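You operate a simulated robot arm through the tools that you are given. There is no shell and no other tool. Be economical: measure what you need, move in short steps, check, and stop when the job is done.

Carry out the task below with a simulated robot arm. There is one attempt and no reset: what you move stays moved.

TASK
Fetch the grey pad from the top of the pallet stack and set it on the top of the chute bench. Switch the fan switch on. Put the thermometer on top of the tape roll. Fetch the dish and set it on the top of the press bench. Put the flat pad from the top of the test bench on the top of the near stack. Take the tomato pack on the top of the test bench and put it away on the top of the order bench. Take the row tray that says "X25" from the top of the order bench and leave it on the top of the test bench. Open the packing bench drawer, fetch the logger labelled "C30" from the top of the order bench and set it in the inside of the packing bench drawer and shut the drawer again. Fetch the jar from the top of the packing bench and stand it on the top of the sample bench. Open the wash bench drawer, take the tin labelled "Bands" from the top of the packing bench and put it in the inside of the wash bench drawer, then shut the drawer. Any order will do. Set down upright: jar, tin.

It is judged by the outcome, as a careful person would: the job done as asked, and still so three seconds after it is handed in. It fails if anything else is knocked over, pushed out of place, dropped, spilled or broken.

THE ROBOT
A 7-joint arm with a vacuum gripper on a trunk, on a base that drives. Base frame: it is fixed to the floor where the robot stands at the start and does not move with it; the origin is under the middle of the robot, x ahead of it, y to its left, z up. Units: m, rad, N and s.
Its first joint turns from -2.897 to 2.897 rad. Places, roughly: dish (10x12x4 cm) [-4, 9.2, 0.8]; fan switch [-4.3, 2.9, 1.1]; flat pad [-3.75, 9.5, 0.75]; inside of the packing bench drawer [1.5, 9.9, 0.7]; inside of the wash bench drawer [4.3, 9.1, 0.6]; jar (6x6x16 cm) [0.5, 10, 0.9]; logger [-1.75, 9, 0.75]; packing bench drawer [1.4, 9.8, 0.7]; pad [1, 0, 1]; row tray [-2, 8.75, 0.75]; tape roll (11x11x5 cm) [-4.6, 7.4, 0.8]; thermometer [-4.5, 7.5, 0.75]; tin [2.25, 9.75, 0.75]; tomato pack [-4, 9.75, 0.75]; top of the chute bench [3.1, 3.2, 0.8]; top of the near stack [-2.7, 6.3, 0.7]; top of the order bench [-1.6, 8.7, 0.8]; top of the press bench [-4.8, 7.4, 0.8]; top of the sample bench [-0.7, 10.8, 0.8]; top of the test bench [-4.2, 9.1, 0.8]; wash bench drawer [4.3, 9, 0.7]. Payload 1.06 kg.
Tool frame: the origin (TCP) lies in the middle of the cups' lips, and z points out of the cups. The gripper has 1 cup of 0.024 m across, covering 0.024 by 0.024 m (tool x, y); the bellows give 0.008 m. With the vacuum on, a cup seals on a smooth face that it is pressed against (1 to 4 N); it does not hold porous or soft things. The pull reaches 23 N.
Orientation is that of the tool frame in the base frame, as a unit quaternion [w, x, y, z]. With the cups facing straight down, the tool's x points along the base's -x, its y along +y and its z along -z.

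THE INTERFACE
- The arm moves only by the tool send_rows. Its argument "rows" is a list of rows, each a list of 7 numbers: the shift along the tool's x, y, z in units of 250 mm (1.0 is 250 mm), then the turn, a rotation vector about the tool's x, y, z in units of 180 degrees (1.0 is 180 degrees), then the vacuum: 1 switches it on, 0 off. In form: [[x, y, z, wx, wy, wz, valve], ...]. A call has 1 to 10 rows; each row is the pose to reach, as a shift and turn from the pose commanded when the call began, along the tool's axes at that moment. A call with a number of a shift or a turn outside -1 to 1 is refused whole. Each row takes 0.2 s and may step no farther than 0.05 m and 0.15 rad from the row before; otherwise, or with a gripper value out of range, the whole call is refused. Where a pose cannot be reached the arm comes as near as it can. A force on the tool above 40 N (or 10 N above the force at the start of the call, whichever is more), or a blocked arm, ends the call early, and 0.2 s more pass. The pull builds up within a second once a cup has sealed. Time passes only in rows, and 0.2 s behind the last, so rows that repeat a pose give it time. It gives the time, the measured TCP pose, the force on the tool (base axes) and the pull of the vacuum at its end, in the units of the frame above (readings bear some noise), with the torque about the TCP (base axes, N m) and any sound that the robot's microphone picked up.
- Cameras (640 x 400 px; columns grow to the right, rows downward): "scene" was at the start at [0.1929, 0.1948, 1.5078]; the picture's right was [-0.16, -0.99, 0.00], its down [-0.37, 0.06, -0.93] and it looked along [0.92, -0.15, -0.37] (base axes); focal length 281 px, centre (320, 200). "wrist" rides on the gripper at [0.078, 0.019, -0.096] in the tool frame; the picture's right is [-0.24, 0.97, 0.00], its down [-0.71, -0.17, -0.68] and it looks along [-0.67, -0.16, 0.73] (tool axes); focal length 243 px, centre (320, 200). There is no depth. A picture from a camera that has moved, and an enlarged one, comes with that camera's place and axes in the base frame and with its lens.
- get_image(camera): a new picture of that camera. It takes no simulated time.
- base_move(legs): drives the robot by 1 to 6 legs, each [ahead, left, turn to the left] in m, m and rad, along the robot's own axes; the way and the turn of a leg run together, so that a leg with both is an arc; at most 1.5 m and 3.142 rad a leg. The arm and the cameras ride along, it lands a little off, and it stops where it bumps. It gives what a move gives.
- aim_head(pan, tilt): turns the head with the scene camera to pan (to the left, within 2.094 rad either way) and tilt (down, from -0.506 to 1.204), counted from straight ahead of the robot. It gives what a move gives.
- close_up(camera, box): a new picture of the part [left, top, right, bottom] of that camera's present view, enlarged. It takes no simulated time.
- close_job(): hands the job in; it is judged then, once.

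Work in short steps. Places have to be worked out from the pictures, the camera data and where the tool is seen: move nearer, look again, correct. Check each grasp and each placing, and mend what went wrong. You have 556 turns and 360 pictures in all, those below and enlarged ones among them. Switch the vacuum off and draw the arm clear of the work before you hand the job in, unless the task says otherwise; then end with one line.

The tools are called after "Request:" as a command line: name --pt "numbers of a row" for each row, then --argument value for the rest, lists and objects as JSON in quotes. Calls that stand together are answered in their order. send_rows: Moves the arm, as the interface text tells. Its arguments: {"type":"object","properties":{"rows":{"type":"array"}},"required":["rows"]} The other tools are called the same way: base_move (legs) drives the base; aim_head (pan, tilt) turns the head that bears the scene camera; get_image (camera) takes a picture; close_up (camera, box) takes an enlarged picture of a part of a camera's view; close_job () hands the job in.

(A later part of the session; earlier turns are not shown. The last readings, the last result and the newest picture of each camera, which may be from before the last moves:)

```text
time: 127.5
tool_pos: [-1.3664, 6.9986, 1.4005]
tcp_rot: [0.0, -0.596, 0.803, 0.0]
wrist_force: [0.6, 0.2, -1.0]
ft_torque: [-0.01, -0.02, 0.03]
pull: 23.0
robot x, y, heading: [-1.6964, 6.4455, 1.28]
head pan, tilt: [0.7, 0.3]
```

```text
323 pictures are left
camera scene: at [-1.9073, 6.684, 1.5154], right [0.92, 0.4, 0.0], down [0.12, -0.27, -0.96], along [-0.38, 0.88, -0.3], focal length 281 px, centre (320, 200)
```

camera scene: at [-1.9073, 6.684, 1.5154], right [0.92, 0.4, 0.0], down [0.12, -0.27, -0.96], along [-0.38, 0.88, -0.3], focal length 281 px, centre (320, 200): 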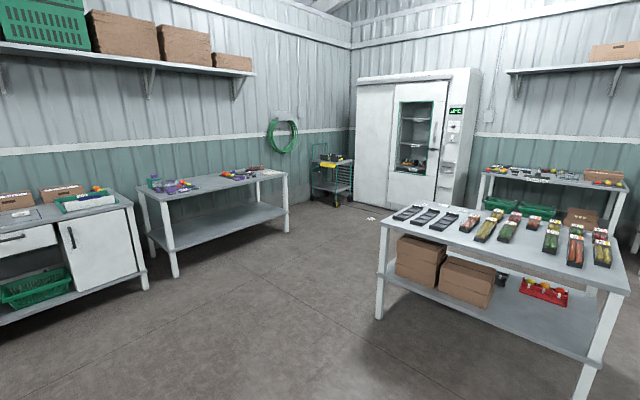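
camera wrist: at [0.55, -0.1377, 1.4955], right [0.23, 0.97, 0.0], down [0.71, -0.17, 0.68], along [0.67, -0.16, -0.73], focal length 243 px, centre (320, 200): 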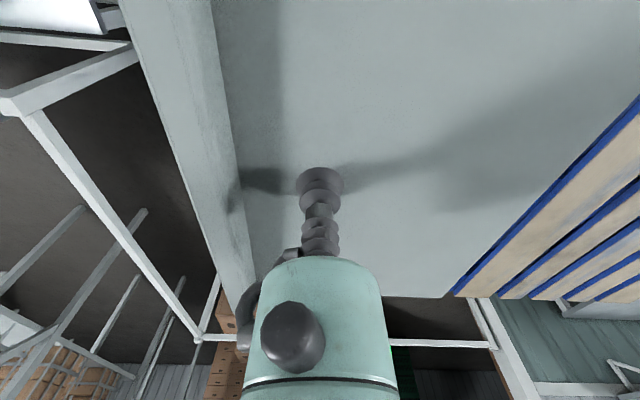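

Overview gained: order bench ahead, conveyor end on the right with a ~0.9 m diagonal gap. Moving to line up and pass through it.

Request:
base_move --legs '[[0.87, 0.33, 0], [0, 0, -0.855]]'

Request:
aim_head --pan 0.3 --tilt 0.6

Request:
get_image --camera "scene"

```text
time: 134.6
tool_pos: [-1.1208, 7.4819, 1.3981]
tcp_rot: [0.0, -0.208, 0.978, 0.001]
wrist_force: [0.0, 0.2, 0.0]
ft_torque: [0.03, -0.01, 0.01]
pull: 22.4
robot x, y, heading: [-1.763, 7.374, 0.42]
head pan, tilt: [0.7, 0.3]
```

```text
time: 135.5
tool_pos: [-1.1204, 7.4826, 1.3989]
tcp_rot: [0.0, -0.207, 0.978, 0.0]
wrist_force: [-0.5, -0.4, -0.8]
ft_torque: [0.03, 0.01, 0.03]
pull: 23.0
robot x, y, heading: [-1.7593, 7.3738, 0.421]
head pan, tilt: [0.3, 0.6]
```

```text
322 pictures are left
camera scene: at [-1.6849, 7.6633, 1.488], right [0.66, -0.75, 0.0], down [-0.43, -0.37, -0.83], along [0.62, 0.54, -0.56], focal length 281 px, centre (320, 200)
```

scene: 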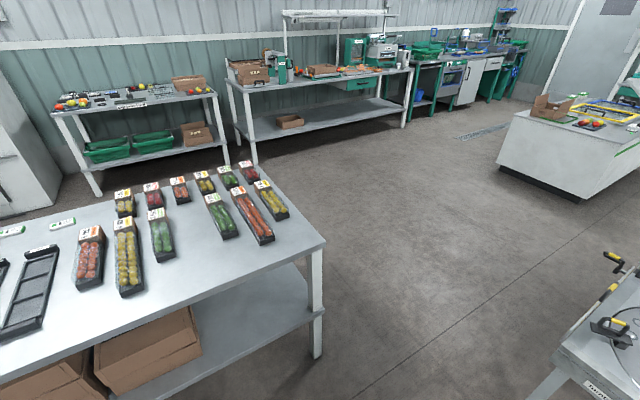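

Gap between bench corner and conveyor-end corner is ~0.7 m; re-aim the crossing at heading ≈0.15 and center.

Request:
base_move --legs '[[0, 0, -0.27], [0, 0.32, 0]]'

Request:
aim_head --pan -0.2 --tilt 0.9

Request:
get_image --camera "scene"

```text
time: 138.5
tool_pos: [-1.1615, 7.626, 1.3996]
tcp_rot: [-0.001, -0.074, 0.997, 0.0]
wrist_force: [-0.4, -0.2, -0.5]
ft_torque: [-0.01, -0.02, 0.0]
pull: 22.7
robot x, y, heading: [-1.806, 7.6934, 0.146]
head pan, tilt: [0.3, 0.6]
```

```text
time: 139.5
tool_pos: [-1.1613, 7.6259, 1.399]
tcp_rot: [-0.001, -0.074, 0.997, 0.001]
wrist_force: [-1.0, 0.1, -0.3]
ft_torque: [0.03, 0.0, 0.04]
pull: 23.1
robot x, y, heading: [-1.8025, 7.6919, 0.15]
head pan, tilt: [-0.201, 0.901]
```

```text
321 pictures are left
camera scene: at [-1.6618, 7.9083, 1.4632], right [-0.05, -1.0, 0.0], down [-0.78, 0.04, -0.62], along [0.62, -0.03, -0.78], focal length 281 px, centre (320, 200)
```

scene: 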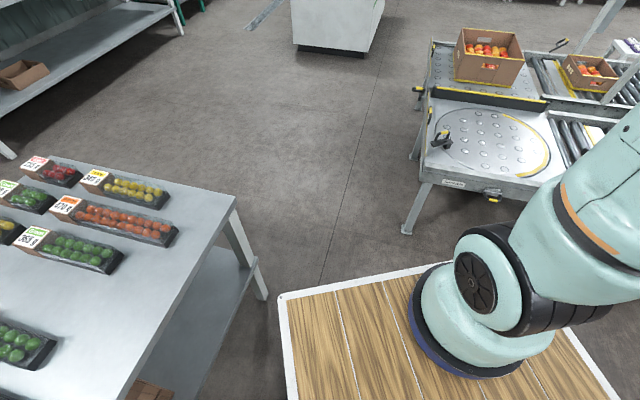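

Conveyor end is lower and farther than feared; the gap is fine. Driving through 1.5 m and looking ahead.

Request:
base_move --legs '[[1.5, 0, 0], [0.4, 0, -0.4]]'

Request:
aim_head --pan -0.5 --tilt 0.35

Request:
get_image --camera "scene"

Request:
aim_head --pan 0.5 --tilt 0.35

Request:
get_image --camera "scene"

```text
time: 148.9
tool_pos: [0.6311, 7.5984, 1.3992]
tcp_rot: [0.0, 0.121, 0.993, 0.0]
wrist_force: [-0.4, 0.0, -0.4]
ft_torque: [0.0, 0.01, 0.01]
pull: 22.7
robot x, y, heading: [0.0605, 7.9065, -0.248]
head pan, tilt: [-0.201, 0.901]
```

```text
time: 149.9
tool_pos: [0.6311, 7.5989, 1.3987]
tcp_rot: [0.001, 0.121, 0.993, 0.0]
wrist_force: [-0.6, 0.3, -0.1]
ft_torque: [-0.02, 0.02, 0.0]
pull: 23.2
robot x, y, heading: [0.0591, 7.9056, -0.245]
head pan, tilt: [-0.499, 0.351]
```

```text
320 pictures are left
camera scene: at [0.2759, 8.0207, 1.5106], right [-0.67, -0.74, 0.0], down [-0.25, 0.23, -0.94], along [0.69, -0.63, -0.34], focal length 281 px, centre (320, 200)
```

scene: 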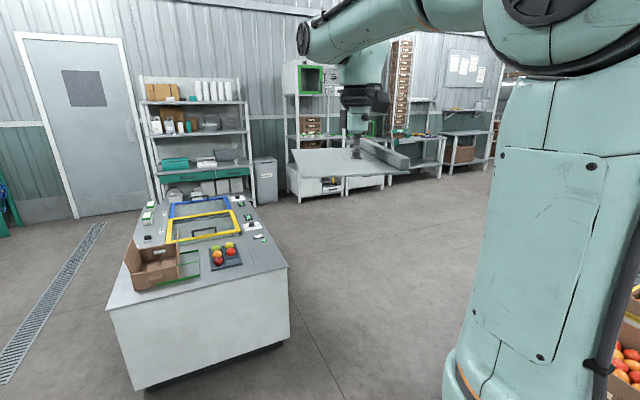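

```text
time: 151.2
tool_pos: [0.6307, 7.5999, 1.3996]
tcp_rot: [0.0, 0.121, 0.993, 0.0]
wrist_force: [-0.3, -0.3, 0.2]
ft_torque: [0.0, 0.01, 0.01]
pull: 22.8
robot x, y, heading: [0.0611, 7.9041, -0.243]
head pan, tilt: [0.499, 0.351]
```

```text
319 pictures are left
camera scene: at [0.2973, 8.1071, 1.5107], right [0.25, -0.97, 0.0], down [-0.33, -0.09, -0.94], along [0.91, 0.24, -0.34], focal length 281 px, centre (320, 200)
```

scene: 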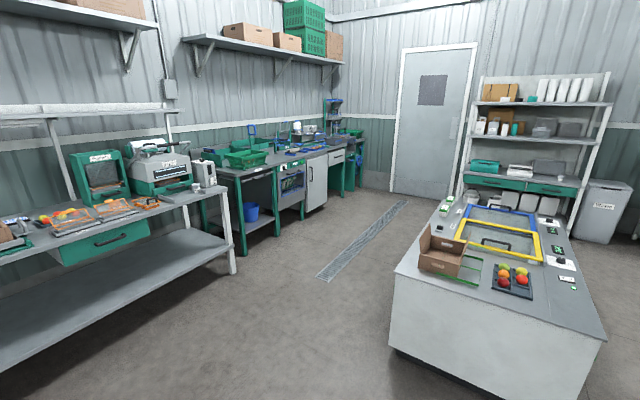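

The counter is to the east; I'll go around its southwest corner then southeast toward the chute bench.

Request:
base_move --legs '[[0.9, 0, 0], [0, 0, -0.785], [0.57, -0.57, 0], [1.4, 0, 0], [0.6, 0, 0]]'

Request:
aim_head --pan 0.0 --tilt 0.35

Request:
get_image --camera "scene"

```text
time: 161.7
tool_pos: [0.9462, 6.3463, 1.4011]
tcp_rot: [0.0, 0.517, 0.856, 0.001]
wrist_force: [0.1, 0.4, -0.6]
ft_torque: [-0.02, 0.0, -0.02]
pull: 23.3
robot x, y, heading: [0.7934, 6.9744, -1.086]
head pan, tilt: [0.499, 0.351]
stopped in leg 3: the robot was blocked; the commanded pose is now the measured one
```

```text
time: 162.6
tool_pos: [0.9463, 6.3451, 1.3989]
tcp_rot: [-0.001, 0.517, 0.856, 0.0]
wrist_force: [0.7, 0.8, -0.5]
ft_torque: [-0.01, -0.01, 0.04]
pull: 23.2
robot x, y, heading: [0.7953, 6.9776, -1.088]
head pan, tilt: [0.0, 0.351]
```

```text
318 pictures are left
camera scene: at [1.0714, 6.9024, 1.5107], right [-0.89, -0.47, 0.0], down [-0.16, 0.3, -0.94], along [0.44, -0.83, -0.34], focal length 281 px, centre (320, 200)
```

scene: 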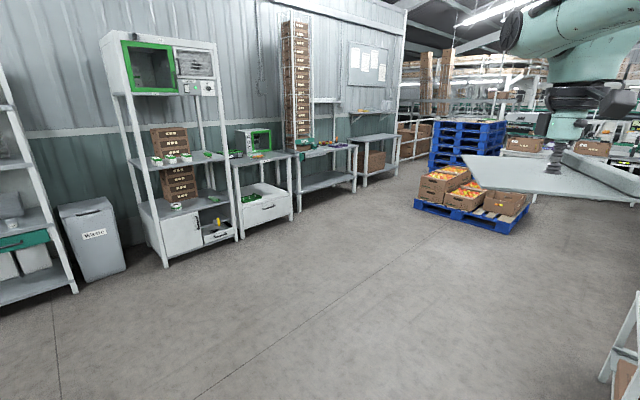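

Blocked on the right; checking what I touched.

Request:
aim_head --pan -0.9 --tilt 0.9

Request:
get_image --camera "scene"

Request:
aim_head --pan -2.0 --tilt 0.9

Request:
get_image --camera "scene"

```text
time: 163.8
tool_pos: [0.9458, 6.3464, 1.3992]
tcp_rot: [0.0, 0.517, 0.856, 0.0]
wrist_force: [0.4, -0.4, -0.1]
ft_torque: [-0.01, -0.02, -0.03]
pull: 22.8
robot x, y, heading: [0.7898, 6.9767, -1.088]
head pan, tilt: [-0.901, 0.901]
```

```text
317 pictures are left
camera scene: at [0.9975, 6.9158, 1.4632], right [-0.91, 0.4, 0.0], down [0.32, 0.72, -0.62], along [-0.25, -0.57, -0.78], focal length 281 px, centre (320, 200)
```

scene: 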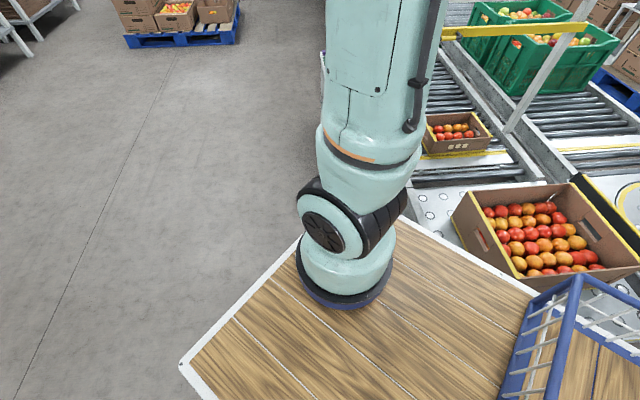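

```text
time: 165.1
tool_pos: [0.946, 6.3467, 1.4]
tcp_rot: [0.0, 0.517, 0.856, 0.0]
wrist_force: [0.6, -0.7, 0.1]
ft_torque: [-0.02, 0.03, -0.04]
pull: 23.0
robot x, y, heading: [0.7952, 6.9794, -1.087]
head pan, tilt: [-2.0, 0.901]
```

```text
316 pictures are left
camera scene: at [0.9526, 6.9807, 1.4631], right [-0.05, 1.0, 0.0], down [0.78, 0.04, -0.62], along [-0.62, -0.03, -0.78], focal length 281 px, centre (320, 200)
```

scene: 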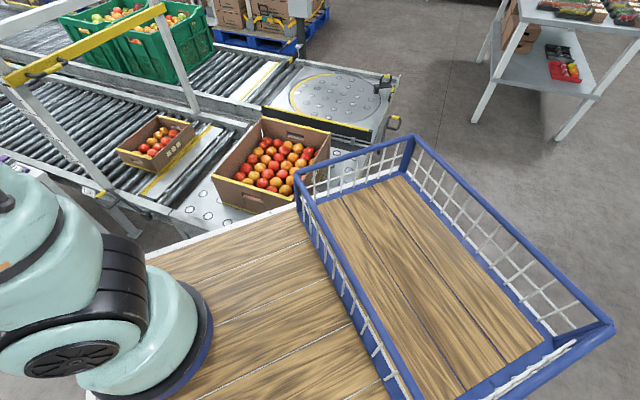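

Only the fixed conveyor end was touched. Move off to the left and continue southeast.

Request:
base_move --legs '[[0, 0.15, 0], [1.4, 0, 0], [0.8, 0, 0]]'

Request:
aim_head --pan 0.1 --tilt 0.35

Request:
get_image --camera "scene"

```text
time: 176.9
tool_pos: [2.1105, 4.4789, 1.3987]
tcp_rot: [0.0, 0.515, 0.857, -0.001]
wrist_force: [-0.4, -0.1, -0.6]
ft_torque: [-0.02, 0.0, 0.0]
pull: 22.6
robot x, y, heading: [1.9587, 5.1111, -1.08]
head pan, tilt: [-2.0, 0.901]
```

```text
time: 178.9
tool_pos: [2.1102, 4.4798, 1.4003]
tcp_rot: [0.0, 0.515, 0.857, 0.0]
wrist_force: [0.4, -0.6, -0.6]
ft_torque: [-0.05, -0.05, 0.05]
pull: 22.9
robot x, y, heading: [1.9546, 5.1085, -1.083]
head pan, tilt: [0.099, 0.351]
```

```text
315 pictures are left
camera scene: at [2.2406, 5.0413, 1.5107], right [-0.83, -0.55, 0.0], down [-0.19, 0.29, -0.94], along [0.52, -0.78, -0.34], focal length 281 px, centre (320, 200)
```

scene: 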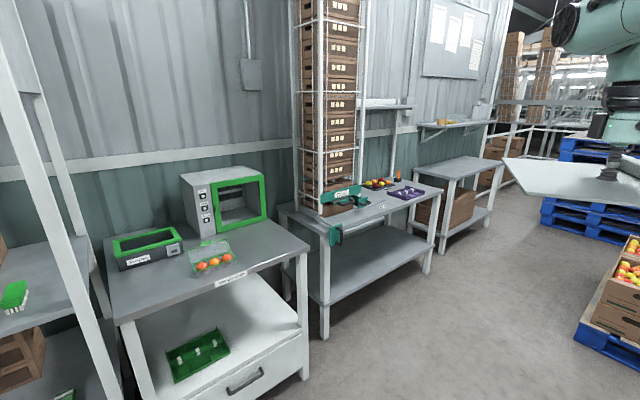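

The chute bench (with the box column) is at about (2.9,3.2). I'll face it squarely.

Request:
base_move --legs '[[0, 0, 0.81], [0.5, -1.4, 0]]'

Request:
aim_head --pan 0.0 --tilt 0.7

Request:
get_image --camera "scene"

```text
time: 188.5
tool_pos: [2.6111, 3.2827, 1.4]
tcp_rot: [0.0, 0.139, 0.99, 0.0]
wrist_force: [-1.0, -0.6, -1.3]
ft_torque: [-0.01, -0.02, 0.01]
pull: 22.7
robot x, y, heading: [2.0496, 3.6115, -0.279]
head pan, tilt: [0.099, 0.351]
```

```text
time: 189.3
tool_pos: [2.6107, 3.2827, 1.4001]
tcp_rot: [0.0, 0.14, 0.99, 0.0]
wrist_force: [-1.3, -0.1, -0.6]
ft_torque: [-0.02, -0.01, 0.01]
pull: 23.5
robot x, y, heading: [2.0511, 3.6101, -0.28]
head pan, tilt: [0.0, 0.7]
```

```text
314 pictures are left
camera scene: at [2.288, 3.7589, 1.4793], right [-0.28, -0.96, 0.0], down [-0.62, 0.18, -0.77], along [0.74, -0.21, -0.64], focal length 281 px, centre (320, 200)
```

scene: 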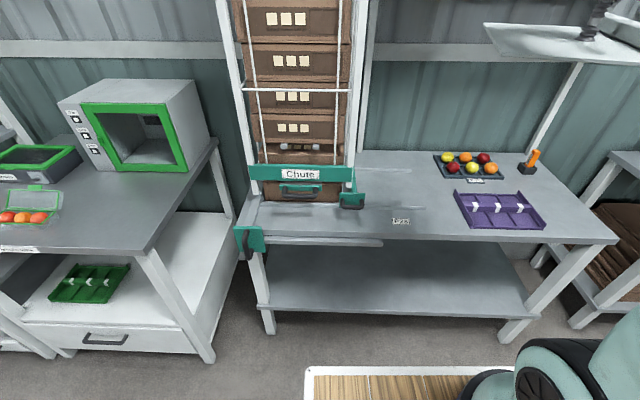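

Free spot on the chute bench between the chute and fruit tray: target tool ≈(3.05,3.16). Moving forward/down while rotating the pad square to the bench.

Request:
send_rows --pt "-0.15 0 0.1 0 0 -0.02 1" --pt "-0.3 0 0.2 0 0 -0.04 1" --pt "-0.45 0 0.3 0 0 -0.06 1" --pt "-0.6 0 0.4 0 0 -0.08 1" --pt "-0.75 0 0.5 0 0 -0.102 1" --pt "-0.9 0 0.6 0 0 -0.102 1"

Request:
get_image --camera "scene"

```text
time: 190.7
tool_pos: [2.826, 3.2206, 1.25]
tcp_rot: [0.001, -0.021, 1.0, 0.001]
wrist_force: [0.0, 0.2, 0.6]
ft_torque: [0.04, -0.04, 0.02]
pull: 23.1
robot x, y, heading: [2.0472, 3.6112, -0.279]
head pan, tilt: [0.0, 0.7]
```

```text
313 pictures are left
camera scene: at [2.2873, 3.7591, 1.4794], right [-0.28, -0.96, 0.0], down [-0.62, 0.18, -0.77], along [0.74, -0.21, -0.64], focal length 281 px, centre (320, 200)
```

scene: 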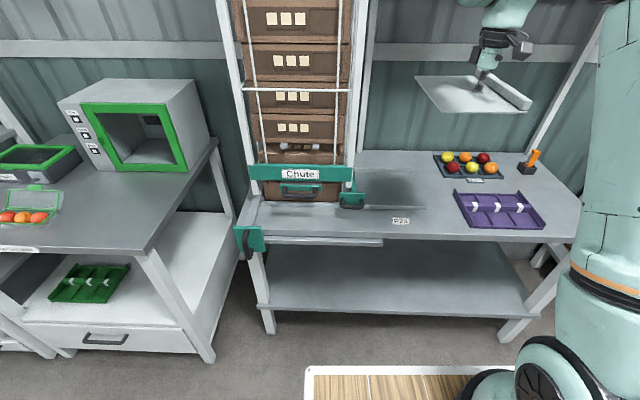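

Continuing down toward the spot.

Request:
send_rows --pt "-0.127 -0.039 0.14 0 0 0 1" --pt "-0.254 -0.077 0.28 0 0 0 1" --pt "-0.38 -0.116 0.42 0 0 0 1" --pt "-0.506 -0.154 0.56 0 0 0 1" --pt "-0.633 -0.193 0.7 0 0 0 1" --pt "-0.76 -0.231 0.84 0 0 0 1" --pt "-0.886 -0.27 0.98 0 0 0 1"

Request:
get_image --camera "scene"

Request:
get_image --camera "wrist"

```text
time: 192.3
tool_pos: [3.0115, 3.1725, 1.0169]
tcp_rot: [0.001, -0.022, 1.0, -0.001]
wrist_force: [0.1, 0.3, -0.8]
ft_torque: [-0.01, 0.03, 0.0]
pull: 22.8
out of reach, approached as far as the arm can: row 6, 7
robot x, y, heading: [2.0487, 3.6088, -0.279]
head pan, tilt: [0.0, 0.7]
```

```text
312 pictures are left
camera scene: at [2.288, 3.7589, 1.4793], right [-0.28, -0.96, 0.0], down [-0.62, 0.18, -0.76], along [0.74, -0.21, -0.64], focal length 281 px, centre (320, 200)
```

scene: 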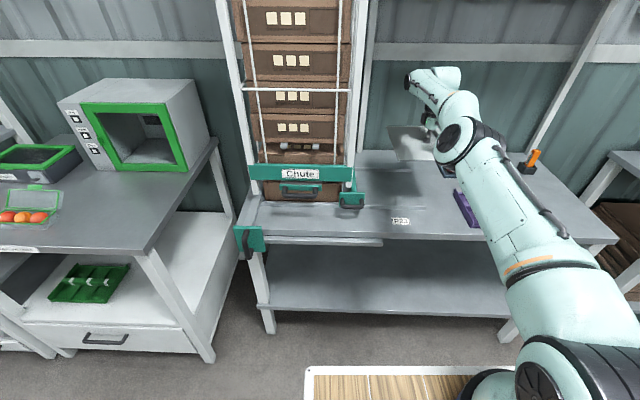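

```text
311 pictures are left
camera wrist: at [2.9326, 3.1899, 1.1117], right [0.19, 0.98, 0.0], down [0.71, -0.14, 0.69], along [0.67, -0.14, -0.73], focal length 243 px, centre (320, 200)
```

wrist: 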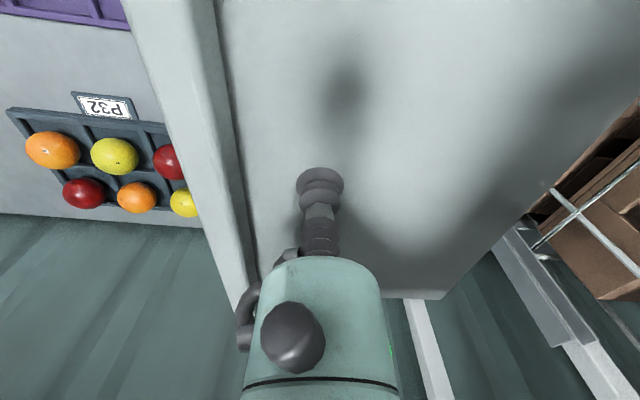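

Reach limit hit, though lateral position is right. Drive base ahead 0.12 m to gain reach.

Request:
base_move --legs '[[0.12, 0, 0]]'

```text
time: 193.6
tool_pos: [3.1285, 3.1403, 1.0158]
tcp_rot: [-0.001, -0.022, 1.0, 0.0]
wrist_force: [-0.3, -0.7, -0.1]
ft_torque: [0.01, -0.01, 0.04]
pull: 23.3
robot x, y, heading: [2.1665, 3.5772, -0.279]
head pan, tilt: [0.0, 0.7]
```

Pull back to the spot and descend to just above the surface.

Request:
send_rows --pt "0.15 0.05 0.08 0 0 0 1" --pt "0.3 0.1 0.16 0 0 0 1" --pt "0.31 0.105 0.32 0 0 0 1" --pt "0.31 0.105 0.46 0 0 0 1" --pt "0.31 0.105 0.58 0 0 0 1"

Request:
get_image --camera "scene"

Request:
get_image --camera "wrist"

```text
time: 194.8
tool_pos: [3.0543, 3.1635, 0.8745]
tcp_rot: [0.005, -0.021, 1.0, -0.001]
wrist_force: [-0.5, 0.6, 0.6]
ft_torque: [-0.05, -0.08, -0.01]
pull: 22.9
out of reach, approached as far as the arm can: row 1, 2, 3, 4
robot x, y, heading: [2.1655, 3.5757, -0.281]
head pan, tilt: [0.0, 0.7]
```

```text
310 pictures are left
camera scene: at [2.4029, 3.7264, 1.4793], right [-0.27, -0.96, 0.0], down [-0.62, 0.18, -0.77], along [0.74, -0.21, -0.64], focal length 281 px, centre (320, 200)
```

scene: 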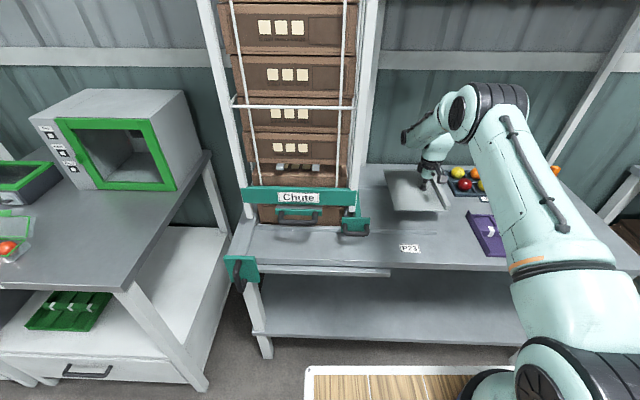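

```text
309 pictures are left
camera wrist: at [2.9734, 3.1805, 0.971], right [0.19, 0.98, 0.0], down [0.71, -0.14, 0.69], along [0.68, -0.14, -0.72], focal length 243 px, centre (320, 200)
```

wrist: 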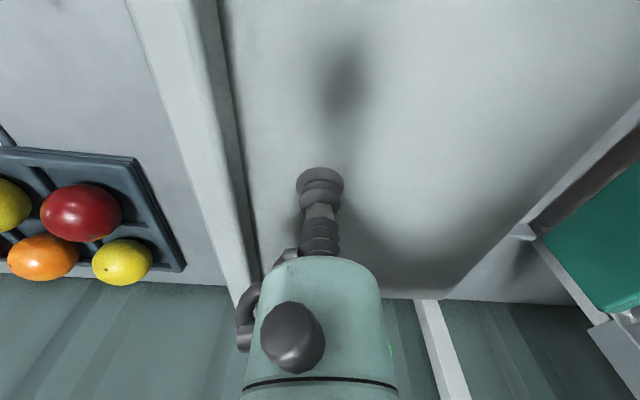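

Descend further, with a small pull back for reach margin.

Request:
send_rows --pt "0.12 0.01 0.08 0 0 0 1" --pt "0.2 0.02 0.16 0 0 0 1" --pt "0.2 0.02 0.2 0 0 0 1" --pt "0.2 0.02 0.23 0 0 0 1" --pt "0.2 0.02 0.23 0 0 0 1"

Request:
close_up --camera "scene" --box '[330, 120, 520, 270]'

```text
time: 196.0
tool_pos: [3.0002, 3.1657, 0.8135]
tcp_rot: [0.002, -0.022, 1.0, -0.001]
wrist_force: [3.1, -0.7, 14.4]
ft_torque: [0.15, 0.14, 0.01]
pull: 23.0
robot x, y, heading: [2.1676, 3.5719, -0.279]
head pan, tilt: [0.0, 0.7]
```

```text
2.67 times, centred on (425, 195) of scene
camera zoom: at [2.4028, 3.7261, 1.4793], right [-0.28, -0.96, 0.0], down [-0.62, 0.18, -0.77], along [0.74, -0.21, -0.64], focal length 750 px, centre (40, 213)
```

zoom: 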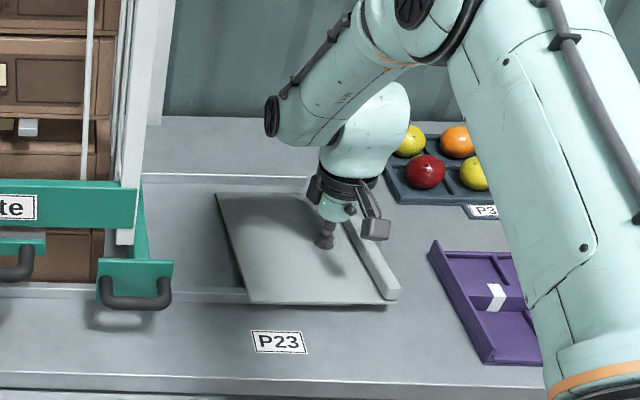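

Contact made (14 N). Ease off and release.

Request:
send_rows --pt "0 0 -0.02 0 0 0 1" --pt "0 0 -0.03 0 0 0 0" --pt "0 0 -0.03 0 0 0 0" --pt "0 0 -0.03 0 0 0 0" --pt "0 0 -0.03 0 0 0 0" --pt "0 0 -0.1 0 0 0 0" --pt "0 0 -0.25 0 0 0 0" --pt "0.0 0 -0.4 0 0 0 0"

Request:
close_up --camera "scene" --box '[330, 120, 520, 270]'

```text
time: 197.8
tool_pos: [2.9985, 3.1663, 0.9117]
tcp_rot: [0.0, -0.022, 1.0, -0.001]
wrist_force: [0.3, 0.0, 0.9]
ft_torque: [-0.01, 0.02, -0.01]
pull: 0.2
robot x, y, heading: [2.1669, 3.5785, -0.282]
head pan, tilt: [0.0, 0.7]
```

```text
2.67 times, centred on (425, 195) of scene
camera zoom: at [2.4037, 3.7257, 1.4792], right [-0.28, -0.96, 0.0], down [-0.62, 0.18, -0.76], along [0.74, -0.21, -0.64], focal length 750 px, centre (40, 213)
```

zoom: 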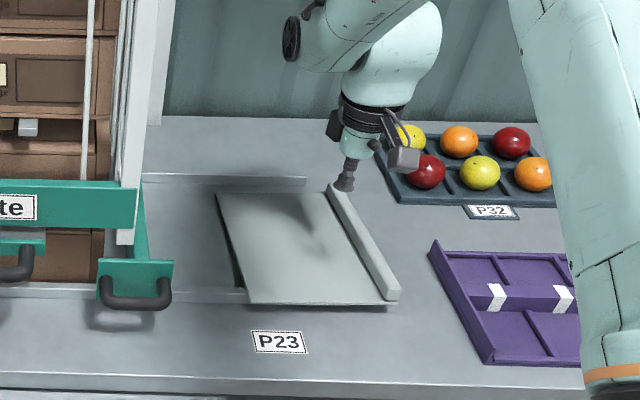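

The pad rests partly on the chute's front guide rail. I'll inspect for a flatter placement.

Request:
get_image --camera "wrist"

Request:
close_up --camera "scene" --box '[340, 160, 460, 250]'

```text
306 pictures are left
camera wrist: at [2.9193, 3.1833, 1.0082], right [0.19, 0.98, 0.0], down [0.72, -0.14, 0.68], along [0.67, -0.13, -0.73], focal length 243 px, centre (320, 200)
```

wrist: 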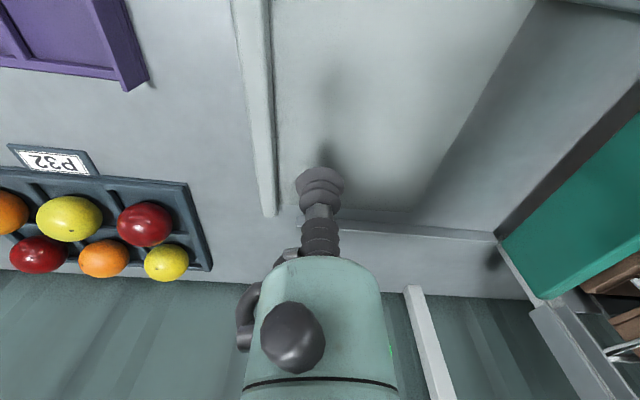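

```text
4.44 times, centred on (400, 205) of scene
camera zoom: at [2.4037, 3.7257, 1.4792], right [-0.28, -0.96, 0.0], down [-0.62, 0.18, -0.76], along [0.74, -0.21, -0.64], focal length 1249 px, centre (-36, 178)
```

zoom: 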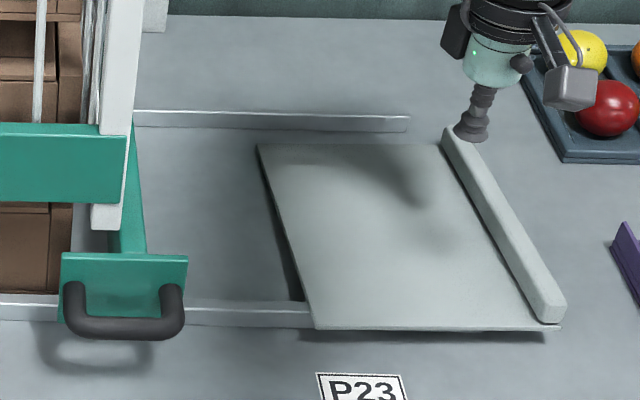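

I'll re-pick it and turn it 90° so it lies flat between the two rails (0.21 m apart, pad 0.17 wide).

Request:
send_rows --pt "0 0 0.2 0 0 0 1" --pt "0 0 0.34 0 0 0 1" --pt "0 0 0.37 0 0 0 1" --pt "0 0 0.38 0 0 0 1" --pt "0 0 0.38 0 0 0 1"

```text
time: 199.0
tool_pos: [2.9996, 3.1658, 0.8176]
tcp_rot: [0.001, -0.022, 1.0, -0.001]
wrist_force: [1.3, -0.6, 2.0]
ft_torque: [0.11, 0.14, -0.04]
pull: 22.7
robot x, y, heading: [2.1633, 3.5788, -0.277]
head pan, tilt: [0.0, 0.7]
```

Sealed. Lift and start turning clockwise.

Request:
send_rows --pt "0 0 -0.03 0 0 0 1" --pt "0 0 -0.12 0 0 0 1" --pt "0 0 -0.25 0 0 0 1" --pt "0 0 -0.35 0 0 0.04 1" --pt "0 0 -0.35 0 0 0.08 1" --pt "0 0 -0.35 0 0 0.12 1" --pt "0 0 -0.35 0 0 0.16 1" --pt "0 0 -0.35 0 0 0.2 1" --pt "0 0 -0.35 0 0 0.24 1"

Request:
send_rows --pt "0 0 0 0 0 0.04 1" --pt "0 0 0 0 0 0.08 1" --pt "0 0 0 0 0 0.12 1" --pt "0 0 0 0 0 0.16 1" --pt "0 0 0 0 0 0.2 1" --pt "0 0 0 0 0 0.23 1" --pt "0 0 0 0 0 0.26 1"

Request:
get_image --camera "scene"

```text
time: 201.0
tool_pos: [2.9992, 3.167, 0.9046]
tcp_rot: [0.001, 0.35, 0.937, 0.0]
wrist_force: [-0.6, 0.0, -0.3]
ft_torque: [0.01, 0.01, -0.02]
pull: 22.6
robot x, y, heading: [2.1651, 3.577, -0.282]
head pan, tilt: [0.0, 0.7]
```

```text
time: 202.6
tool_pos: [2.9991, 3.1661, 0.9062]
tcp_rot: [0.001, 0.692, 0.722, -0.001]
wrist_force: [0.3, -0.8, -0.5]
ft_torque: [0.03, -0.02, 0.03]
pull: 23.1
robot x, y, heading: [2.1659, 3.5742, -0.278]
head pan, tilt: [0.0, 0.7]
```

```text
304 pictures are left
camera scene: at [2.4033, 3.7259, 1.4793], right [-0.28, -0.96, 0.0], down [-0.62, 0.18, -0.76], along [0.74, -0.21, -0.64], focal length 281 px, centre (320, 200)
```

scene: 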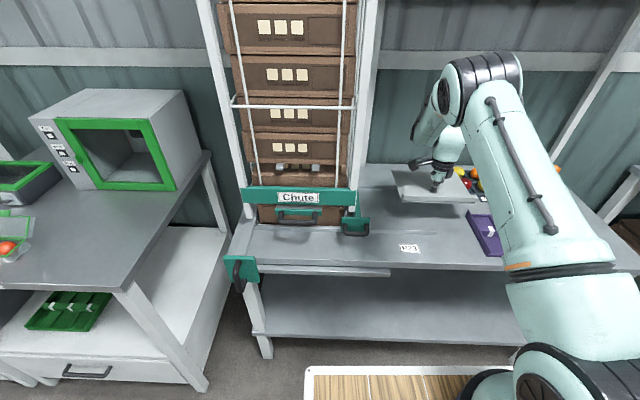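

Orientation is square. Shift to the target and lower most of the way for a look.

Request:
send_rows --pt "0.153 0.11 0 0 0 0 1" --pt "0.153 0.11 0.1 0 0 0 1" --pt "0.153 0.11 0.2 0 0 0 1" --pt "0.153 0.11 0.22 0 0 0 1"

Request:
close_up --camera "scene" --box '[340, 150, 480, 255]'

Request:
get_image --camera "wrist"

```text
time: 203.6
tool_pos: [3.0252, 3.2067, 0.8505]
tcp_rot: [0.002, 0.691, 0.723, 0.0]
wrist_force: [-0.5, -0.1, -0.9]
ft_torque: [0.03, 0.04, -0.02]
pull: 23.0
robot x, y, heading: [2.1673, 3.574, -0.274]
head pan, tilt: [0.0, 0.7]
```

```text
3.81 times, centred on (410, 202) of scene
camera zoom: at [2.4032, 3.726, 1.4793], right [-0.28, -0.96, 0.0], down [-0.62, 0.18, -0.76], along [0.74, -0.21, -0.64], focal length 1071 px, centre (-23, 190)
```

zoom: 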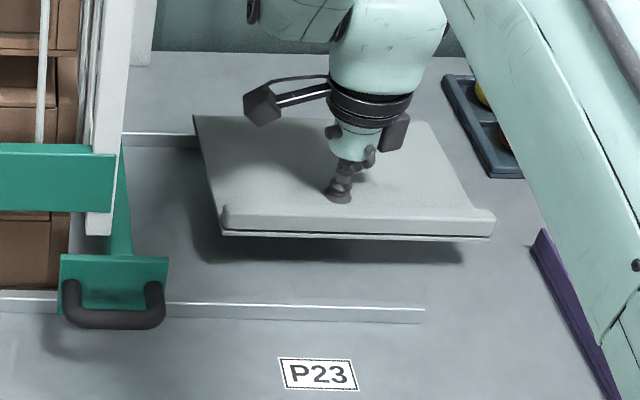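

```text
302 pictures are left
camera wrist: at [3.0405, 3.2865, 0.9463], right [0.98, -0.19, 0.0], down [-0.14, -0.71, 0.69], along [-0.13, -0.67, -0.73], focal length 243 px, centre (320, 200)
```

wrist: 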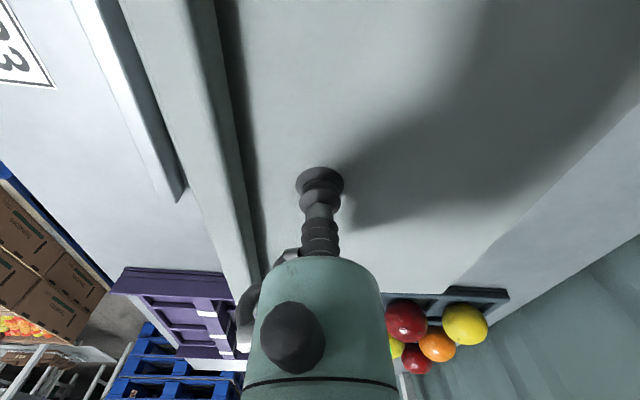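

It needs to shift ~1.7 cm toward me to clear the back rail. Adjust, then lower.

Request:
send_rows --pt "0.021 -0.068 0 0 0 0 1" --pt "0.021 -0.068 0.08 0 0 0 1" --pt "0.021 -0.068 0.1 0 0 0 1"

Request:
close_up --camera "scene" --box '[340, 150, 480, 255]'

```text
time: 204.4
tool_pos: [3.0076, 3.2108, 0.8248]
tcp_rot: [-0.001, 0.691, 0.722, 0.0]
wrist_force: [-0.4, 0.6, 0.1]
ft_torque: [0.02, 0.0, 0.03]
pull: 22.2
robot x, y, heading: [2.1652, 3.5776, -0.28]
head pan, tilt: [0.0, 0.7]
```

```text
3.81 times, centred on (410, 202) of scene
camera zoom: at [2.4033, 3.7259, 1.4793], right [-0.28, -0.96, 0.0], down [-0.62, 0.18, -0.76], along [0.74, -0.21, -0.64], focal length 1071 px, centre (-23, 190)
```

zoom: 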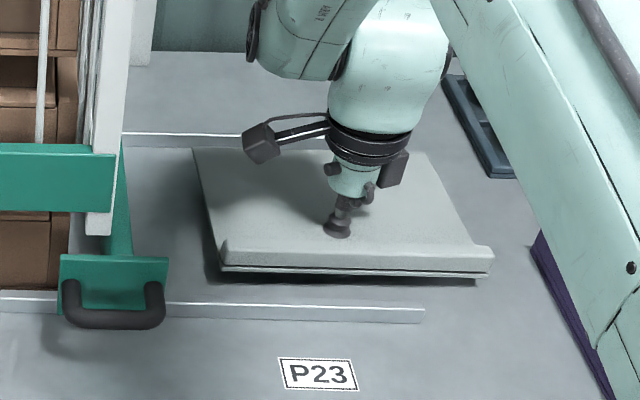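

Centred between the rails. Lower in fine steps until contact.

Request:
send_rows --pt "0 0 0.03 0 0 0 1" --pt "0 0 0.05 0 0 0 1" --pt "0 0 0.065 0 0 0 1" --pt "0 0 0.065 0 0 0 1"

```text
time: 205.4
tool_pos: [3.0084, 3.2109, 0.8088]
tcp_rot: [0.001, 0.692, 0.722, 0.0]
wrist_force: [-0.8, -0.5, -0.1]
ft_torque: [-0.03, 0.02, -0.02]
pull: 22.4
robot x, y, heading: [2.1635, 3.5716, -0.275]
head pan, tilt: [0.0, 0.7]
```

Request:
send_rows --pt "0 0 0.012 0 0 0 1" --pt "0 0 0.024 0 0 0 1" --pt "0 0 0.03 0 0 0 1" --pt "0 0 0.03 0 0 0 1"

Request:
close_up --camera "scene" --box '[340, 150, 480, 255]'

```text
time: 206.4
tool_pos: [3.0089, 3.2092, 0.8029]
tcp_rot: [0.002, 0.692, 0.722, 0.001]
wrist_force: [-0.7, 0.3, 14.7]
ft_torque: [-0.12, 0.0, 0.01]
pull: 22.9
robot x, y, heading: [2.1647, 3.5716, -0.281]
head pan, tilt: [0.0, 0.7]
```

```text
3.81 times, centred on (410, 202) of scene
camera zoom: at [2.4027, 3.7262, 1.4794], right [-0.28, -0.96, 0.0], down [-0.62, 0.18, -0.77], along [0.74, -0.21, -0.64], focal length 1071 px, centre (-23, 190)
```

zoom: 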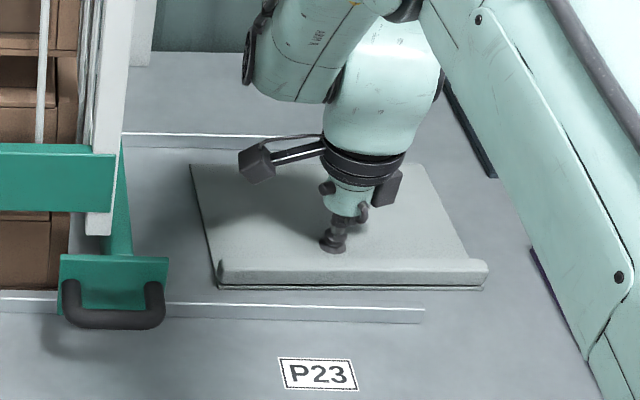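

Flat on the bench between rails. Release and lift.

Request:
send_rows --pt "0 0 -0.012 0 0 0 1" --pt "0 0 -0.016 0 0 0 0" --pt "0 0 -0.016 0 0 0 0" --pt "0 0 -0.016 0 0 0 0" --pt "0 0 -0.04 0 0 0 0" --pt "0 0 -0.2 0 0 0 0" --pt "0 0 -0.4 0 0 0 0" --pt "0 0 -0.6 0 0 0 0" --pt "0 0 -0.8 0 0 0 0" --pt "0 0 -1 0 0 0 0"

Request:
close_up --camera "scene" --box '[340, 150, 480, 255]'

```text
time: 208.6
tool_pos: [3.0058, 3.2121, 1.0518]
tcp_rot: [-0.001, 0.692, 0.722, 0.0]
wrist_force: [-0.2, 0.5, -0.6]
ft_torque: [0.01, 0.0, 0.0]
pull: 0.0
robot x, y, heading: [2.1647, 3.5767, -0.281]
head pan, tilt: [0.0, 0.7]
```

```text
3.81 times, centred on (410, 202) of scene
camera zoom: at [2.4039, 3.7258, 1.4792], right [-0.28, -0.96, 0.0], down [-0.62, 0.18, -0.76], along [0.74, -0.21, -0.64], focal length 1071 px, centre (-23, 190)
```

zoom: 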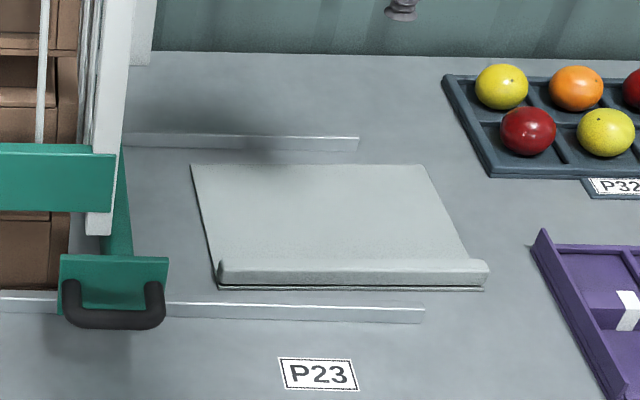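

Pad is placed. Retract the arm for driving, unwinding the wrist.

Request:
send_rows --pt "0.037 -0.114 -0.08 0 0 -0.045 0" --pt "0.075 -0.228 -0.16 0 0 -0.09 0" --pt "0.112 -0.342 -0.24 0 0 -0.135 0" --pt "0.15 -0.456 -0.32 0 0 -0.18 0" --pt "0.187 -0.57 -0.4 0 0 -0.225 0" --pt "0.225 -0.684 -0.48 0 0 -0.27 0" --pt "0.262 -0.8 -0.56 0 0 -0.315 0" --pt "0.3 -0.91 -0.64 0 0 -0.36 0" --pt "0.3 -0.91 -0.7 0 0 -0.398 0"

```text
time: 210.6
tool_pos: [2.7775, 3.2753, 1.2263]
tcp_rot: [0.001, 0.138, 0.99, -0.002]
wrist_force: [0.5, 0.3, 0.3]
ft_torque: [-0.01, 0.04, -0.01]
pull: 0.0
robot x, y, heading: [2.168, 3.5765, -0.283]
head pan, tilt: [0.0, 0.7]
```

Compacting a bit more, then drive north along the east side toward the wash bench.

Request:
send_rows --pt "0.1 0 -0.1 0 0 0 0" --pt "0.2 0 -0.2 0 0 0 0" --pt "0.3 0 -0.3 0 0 0 0" --pt "0.4 0 -0.4 0 0 0 0" --pt "0.4 0 -0.5 0 0 0 0"

Request:
base_move --legs '[[-0.15, 0, 0], [0, 0, 1.57], [1.4, 0, 0], [1.4, 0, 0], [1.3, 0, 0]]'

Request:
aim_head --pan 0.3 --tilt 0.4

Request:
get_image --camera "scene"

```text
time: 211.8
tool_pos: [2.6808, 3.3045, 1.3507]
tcp_rot: [0.001, 0.138, 0.99, 0.001]
wrist_force: [-0.4, -0.2, 0.5]
ft_torque: [-0.01, 0.01, 0.01]
pull: 0.0
robot x, y, heading: [2.1653, 3.5761, -0.277]
head pan, tilt: [0.0, 0.7]
```

```text
time: 231.5
tool_pos: [3.0772, 6.9158, 1.3495]
tcp_rot: [0.001, -0.605, 0.796, 0.0]
wrist_force: [0.6, -0.1, 0.3]
ft_torque: [0.01, 0.0, 0.02]
pull: 0.2
robot x, y, heading: [2.8068, 6.3997, 1.299]
head pan, tilt: [0.0, 0.7]
stopped in leg 5: the robot was blocked; the commanded pose is now the measured one
```

```text
time: 232.3
tool_pos: [3.0775, 6.9158, 1.3505]
tcp_rot: [-0.001, -0.605, 0.796, -0.001]
wrist_force: [0.5, -0.6, -0.4]
ft_torque: [0.0, 0.03, 0.01]
pull: 0.1
robot x, y, heading: [2.8133, 6.3985, 1.298]
head pan, tilt: [0.3, 0.4]
```

```text
298 pictures are left
camera scene: at [2.6325, 6.6453, 1.5061], right [1.0, 0.03, 0.0], down [0.01, -0.39, -0.92], along [-0.02, 0.92, -0.39], focal length 281 px, centre (320, 200)
```

scene: 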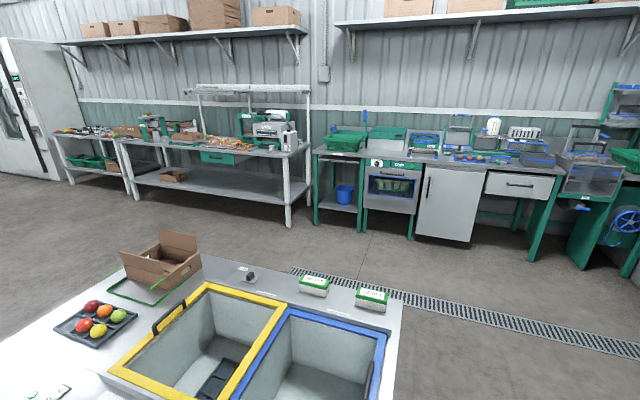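

Lightly bumped the counter's edge; items undisturbed. Sidestep right, then go north past it to the wash bench (white drawer at right).

Request:
base_move --legs '[[-0.08, 0, 0], [0, -0.33, 0], [1.4, 0, 0]]'

Request:
aim_head --pan -0.1 --tilt 0.5

Request:
get_image --camera "scene"

Request:
aim_head --pan 0.9 --tilt 0.5

Request:
get_image --camera "scene"

```text
time: 241.7
tool_pos: [3.7461, 8.1087, 1.35]
tcp_rot: [0.0, -0.607, 0.795, 0.0]
wrist_force: [-0.3, -0.1, -0.2]
ft_torque: [-0.03, 0.02, 0.01]
pull: 0.1
robot x, y, heading: [3.4794, 7.5916, 1.3]
head pan, tilt: [0.3, 0.4]
```

```text
time: 242.6
tool_pos: [3.7455, 8.1086, 1.3499]
tcp_rot: [0.0, -0.607, 0.795, -0.002]
wrist_force: [-0.6, 0.7, 0.1]
ft_torque: [0.03, 0.07, -0.01]
pull: 0.0
robot x, y, heading: [3.4811, 7.588, 1.304]
head pan, tilt: [-0.099, 0.499]
```

```text
297 pictures are left
camera scene: at [3.3383, 7.8278, 1.497], right [0.93, -0.36, 0.0], down [-0.17, -0.45, -0.88], along [0.32, 0.82, -0.48], focal length 281 px, centre (320, 200)
```

scene: 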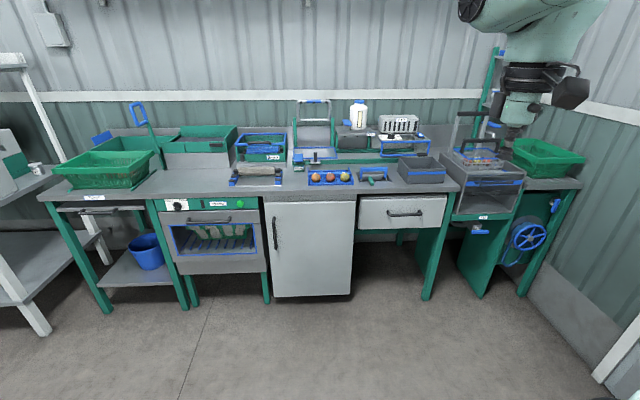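

```text
time: 243.9
tool_pos: [3.7465, 8.1088, 1.3492]
tcp_rot: [-0.001, -0.607, 0.795, -0.001]
wrist_force: [0.3, -0.5, -0.4]
ft_torque: [-0.01, 0.02, 0.03]
pull: 0.0
robot x, y, heading: [3.4797, 7.5928, 1.303]
head pan, tilt: [0.901, 0.499]
```

```text
296 pictures are left
camera scene: at [3.2519, 7.8163, 1.497], right [0.81, 0.59, 0.0], down [0.28, -0.39, -0.88], along [-0.52, 0.71, -0.48], focal length 281 px, centre (320, 200)
```

scene: 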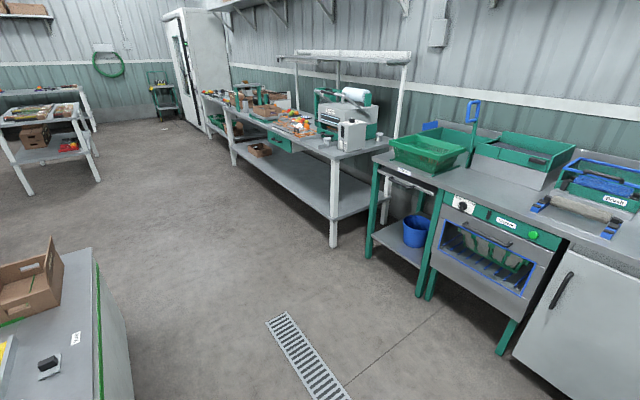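

The wash drawer front is at ≈(4.23,8.90,0.70) with a bar handle. I'll pull on the smooth face left of the handle with the tool held horizontal. Position the base first.

Request:
base_move --legs '[[0.4, -0.2, 0]]'

Request:
aim_head --pan -0.3 --tilt 0.8

Request:
send_rows --pt "0 0 0.15 0 -0.045 0 0" --pt "0 0 0.3 0 -0.09 0 0" --pt "0 0 0.45 0 -0.135 0 0" --pt "0 0 0.6 0 -0.18 0 0" --pt "0 0 0.75 0 -0.225 0 0" --pt "0 0 0.9 0 -0.27 0 0"

Request:
get_image --camera "scene"

```text
time: 246.6
tool_pos: [4.0479, 8.4371, 1.3498]
tcp_rot: [-0.001, -0.606, 0.796, 0.0]
wrist_force: [0.2, 0.2, 0.4]
ft_torque: [-0.01, 0.03, -0.01]
pull: 0.0
robot x, y, heading: [3.78, 7.9209, 1.296]
head pan, tilt: [0.901, 0.499]
```

```text
time: 248.0
tool_pos: [4.048, 8.4368, 1.3501]
tcp_rot: [-0.001, -0.605, 0.796, -0.001]
wrist_force: [-0.2, 0.9, 0.4]
ft_torque: [0.0, 0.01, 0.01]
pull: 0.0
robot x, y, heading: [3.7821, 7.9215, 1.295]
head pan, tilt: [-0.3, 0.799]
```

```text
time: 249.4
tool_pos: [4.0421, 8.4536, 1.1619]
tcp_rot: [0.3, -0.57, 0.724, 0.247]
wrist_force: [7.0, -3.0, 0.4]
ft_torque: [0.18, 0.36, 0.44]
pull: 0.1
out of reach, approached as far as the arm can: row 6
robot x, y, heading: [3.7796, 7.9189, 1.296]
head pan, tilt: [-0.3, 0.799]
```

```text
295 pictures are left
camera scene: at [3.6514, 8.1415, 1.4712], right [0.84, -0.54, 0.0], down [-0.39, -0.6, -0.7], along [0.38, 0.59, -0.72], focal length 281 px, centre (320, 200)
```

scene: 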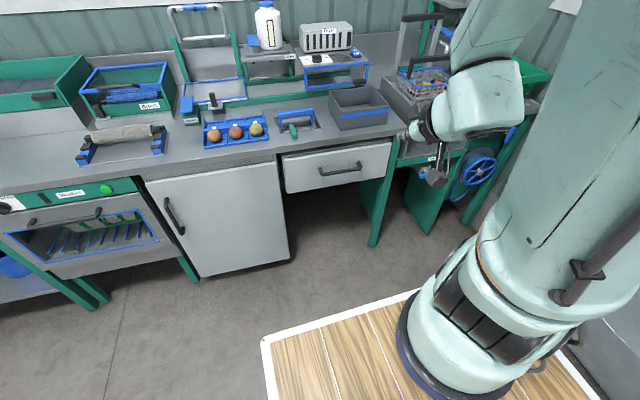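

Target on drawer face: ≈(4.06,8.91,0.74). Move forward-left-down while pitching further.

Request:
send_rows --pt "-0.015 0.083 0.153 0 -0.0 0 0" --pt "-0.03 0.166 0.306 0 -0.03 0 0" --pt "-0.045 0.25 0.459 0 -0.06 0 0" --pt "-0.06 0.333 0.612 0 -0.09 0 0" --pt "-0.076 0.416 0.765 0 -0.12 0 0"

Request:
get_image --camera "scene"

```text
time: 250.6
tool_pos: [3.9928, 8.6268, 1.0492]
tcp_rot: [0.457, -0.496, 0.651, 0.349]
wrist_force: [0.3, -0.7, 0.8]
ft_torque: [0.02, -0.01, 0.0]
pull: 0.0
out of reach, approached as far as the arm can: row 1, 2, 3
robot x, y, heading: [3.7759, 7.9167, 1.3]
head pan, tilt: [-0.3, 0.799]
```

```text
294 pictures are left
camera scene: at [3.6499, 8.1412, 1.4711], right [0.84, -0.54, 0.0], down [-0.39, -0.6, -0.7], along [0.38, 0.59, -0.72], focal length 281 px, centre (320, 200)
```

scene: 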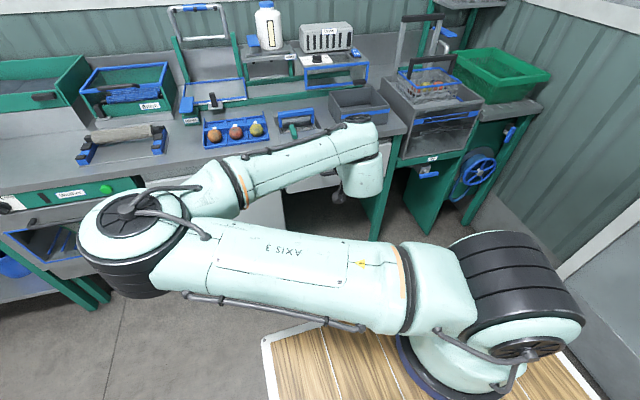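

Arm swung its elbow left but pose is good. Continue down and finish pitching to horizontal.

Request:
send_rows --pt "0.134 0 0.119 0 -0.02 0 0" --pt "0.268 0 0.238 0 -0.04 0 0" --pt "0.402 0 0.357 0 -0.06 0 0" --pt "0.536 0 0.476 0 -0.08 0 0" --pt "0.67 0 0.595 0 -0.1 0 0" --pt "0.805 0 0.715 0 -0.11 0 0"

Request:
get_image --camera "scene"

Request:
get_image --camera "wrist"

```text
time: 252.0
tool_pos: [4.094, 8.7388, 1.0166]
tcp_rot: [0.467, -0.494, 0.635, 0.366]
wrist_force: [1.5, -1.7, 0.8]
ft_torque: [-0.08, 0.07, 0.13]
pull: 0.0
out of reach, approached as far as the arm can: row 1, 2, 3, 4, 5, 6
robot x, y, heading: [3.782, 7.9247, 1.301]
head pan, tilt: [-0.3, 0.799]
```

```text
293 pictures are left
camera scene: at [3.6512, 8.1387, 1.4716], right [0.84, -0.54, 0.0], down [-0.39, -0.6, -0.7], along [0.38, 0.59, -0.72], focal length 281 px, centre (320, 200)
```

scene: 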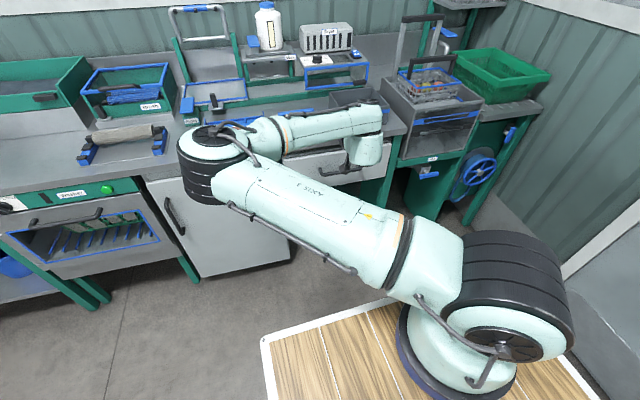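

```text
292 pictures are left
camera wrist: at [4.0474, 8.6342, 0.97], right [-0.93, 0.3, 0.23], down [0.06, -0.47, 0.88], along [0.37, 0.83, 0.42], focal length 243 px, centre (320, 200)
```

wrist: 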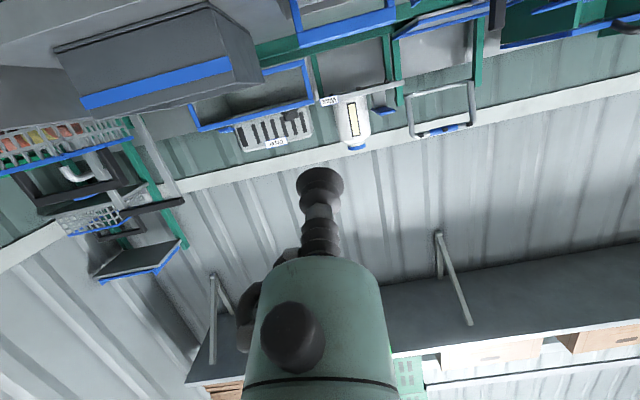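

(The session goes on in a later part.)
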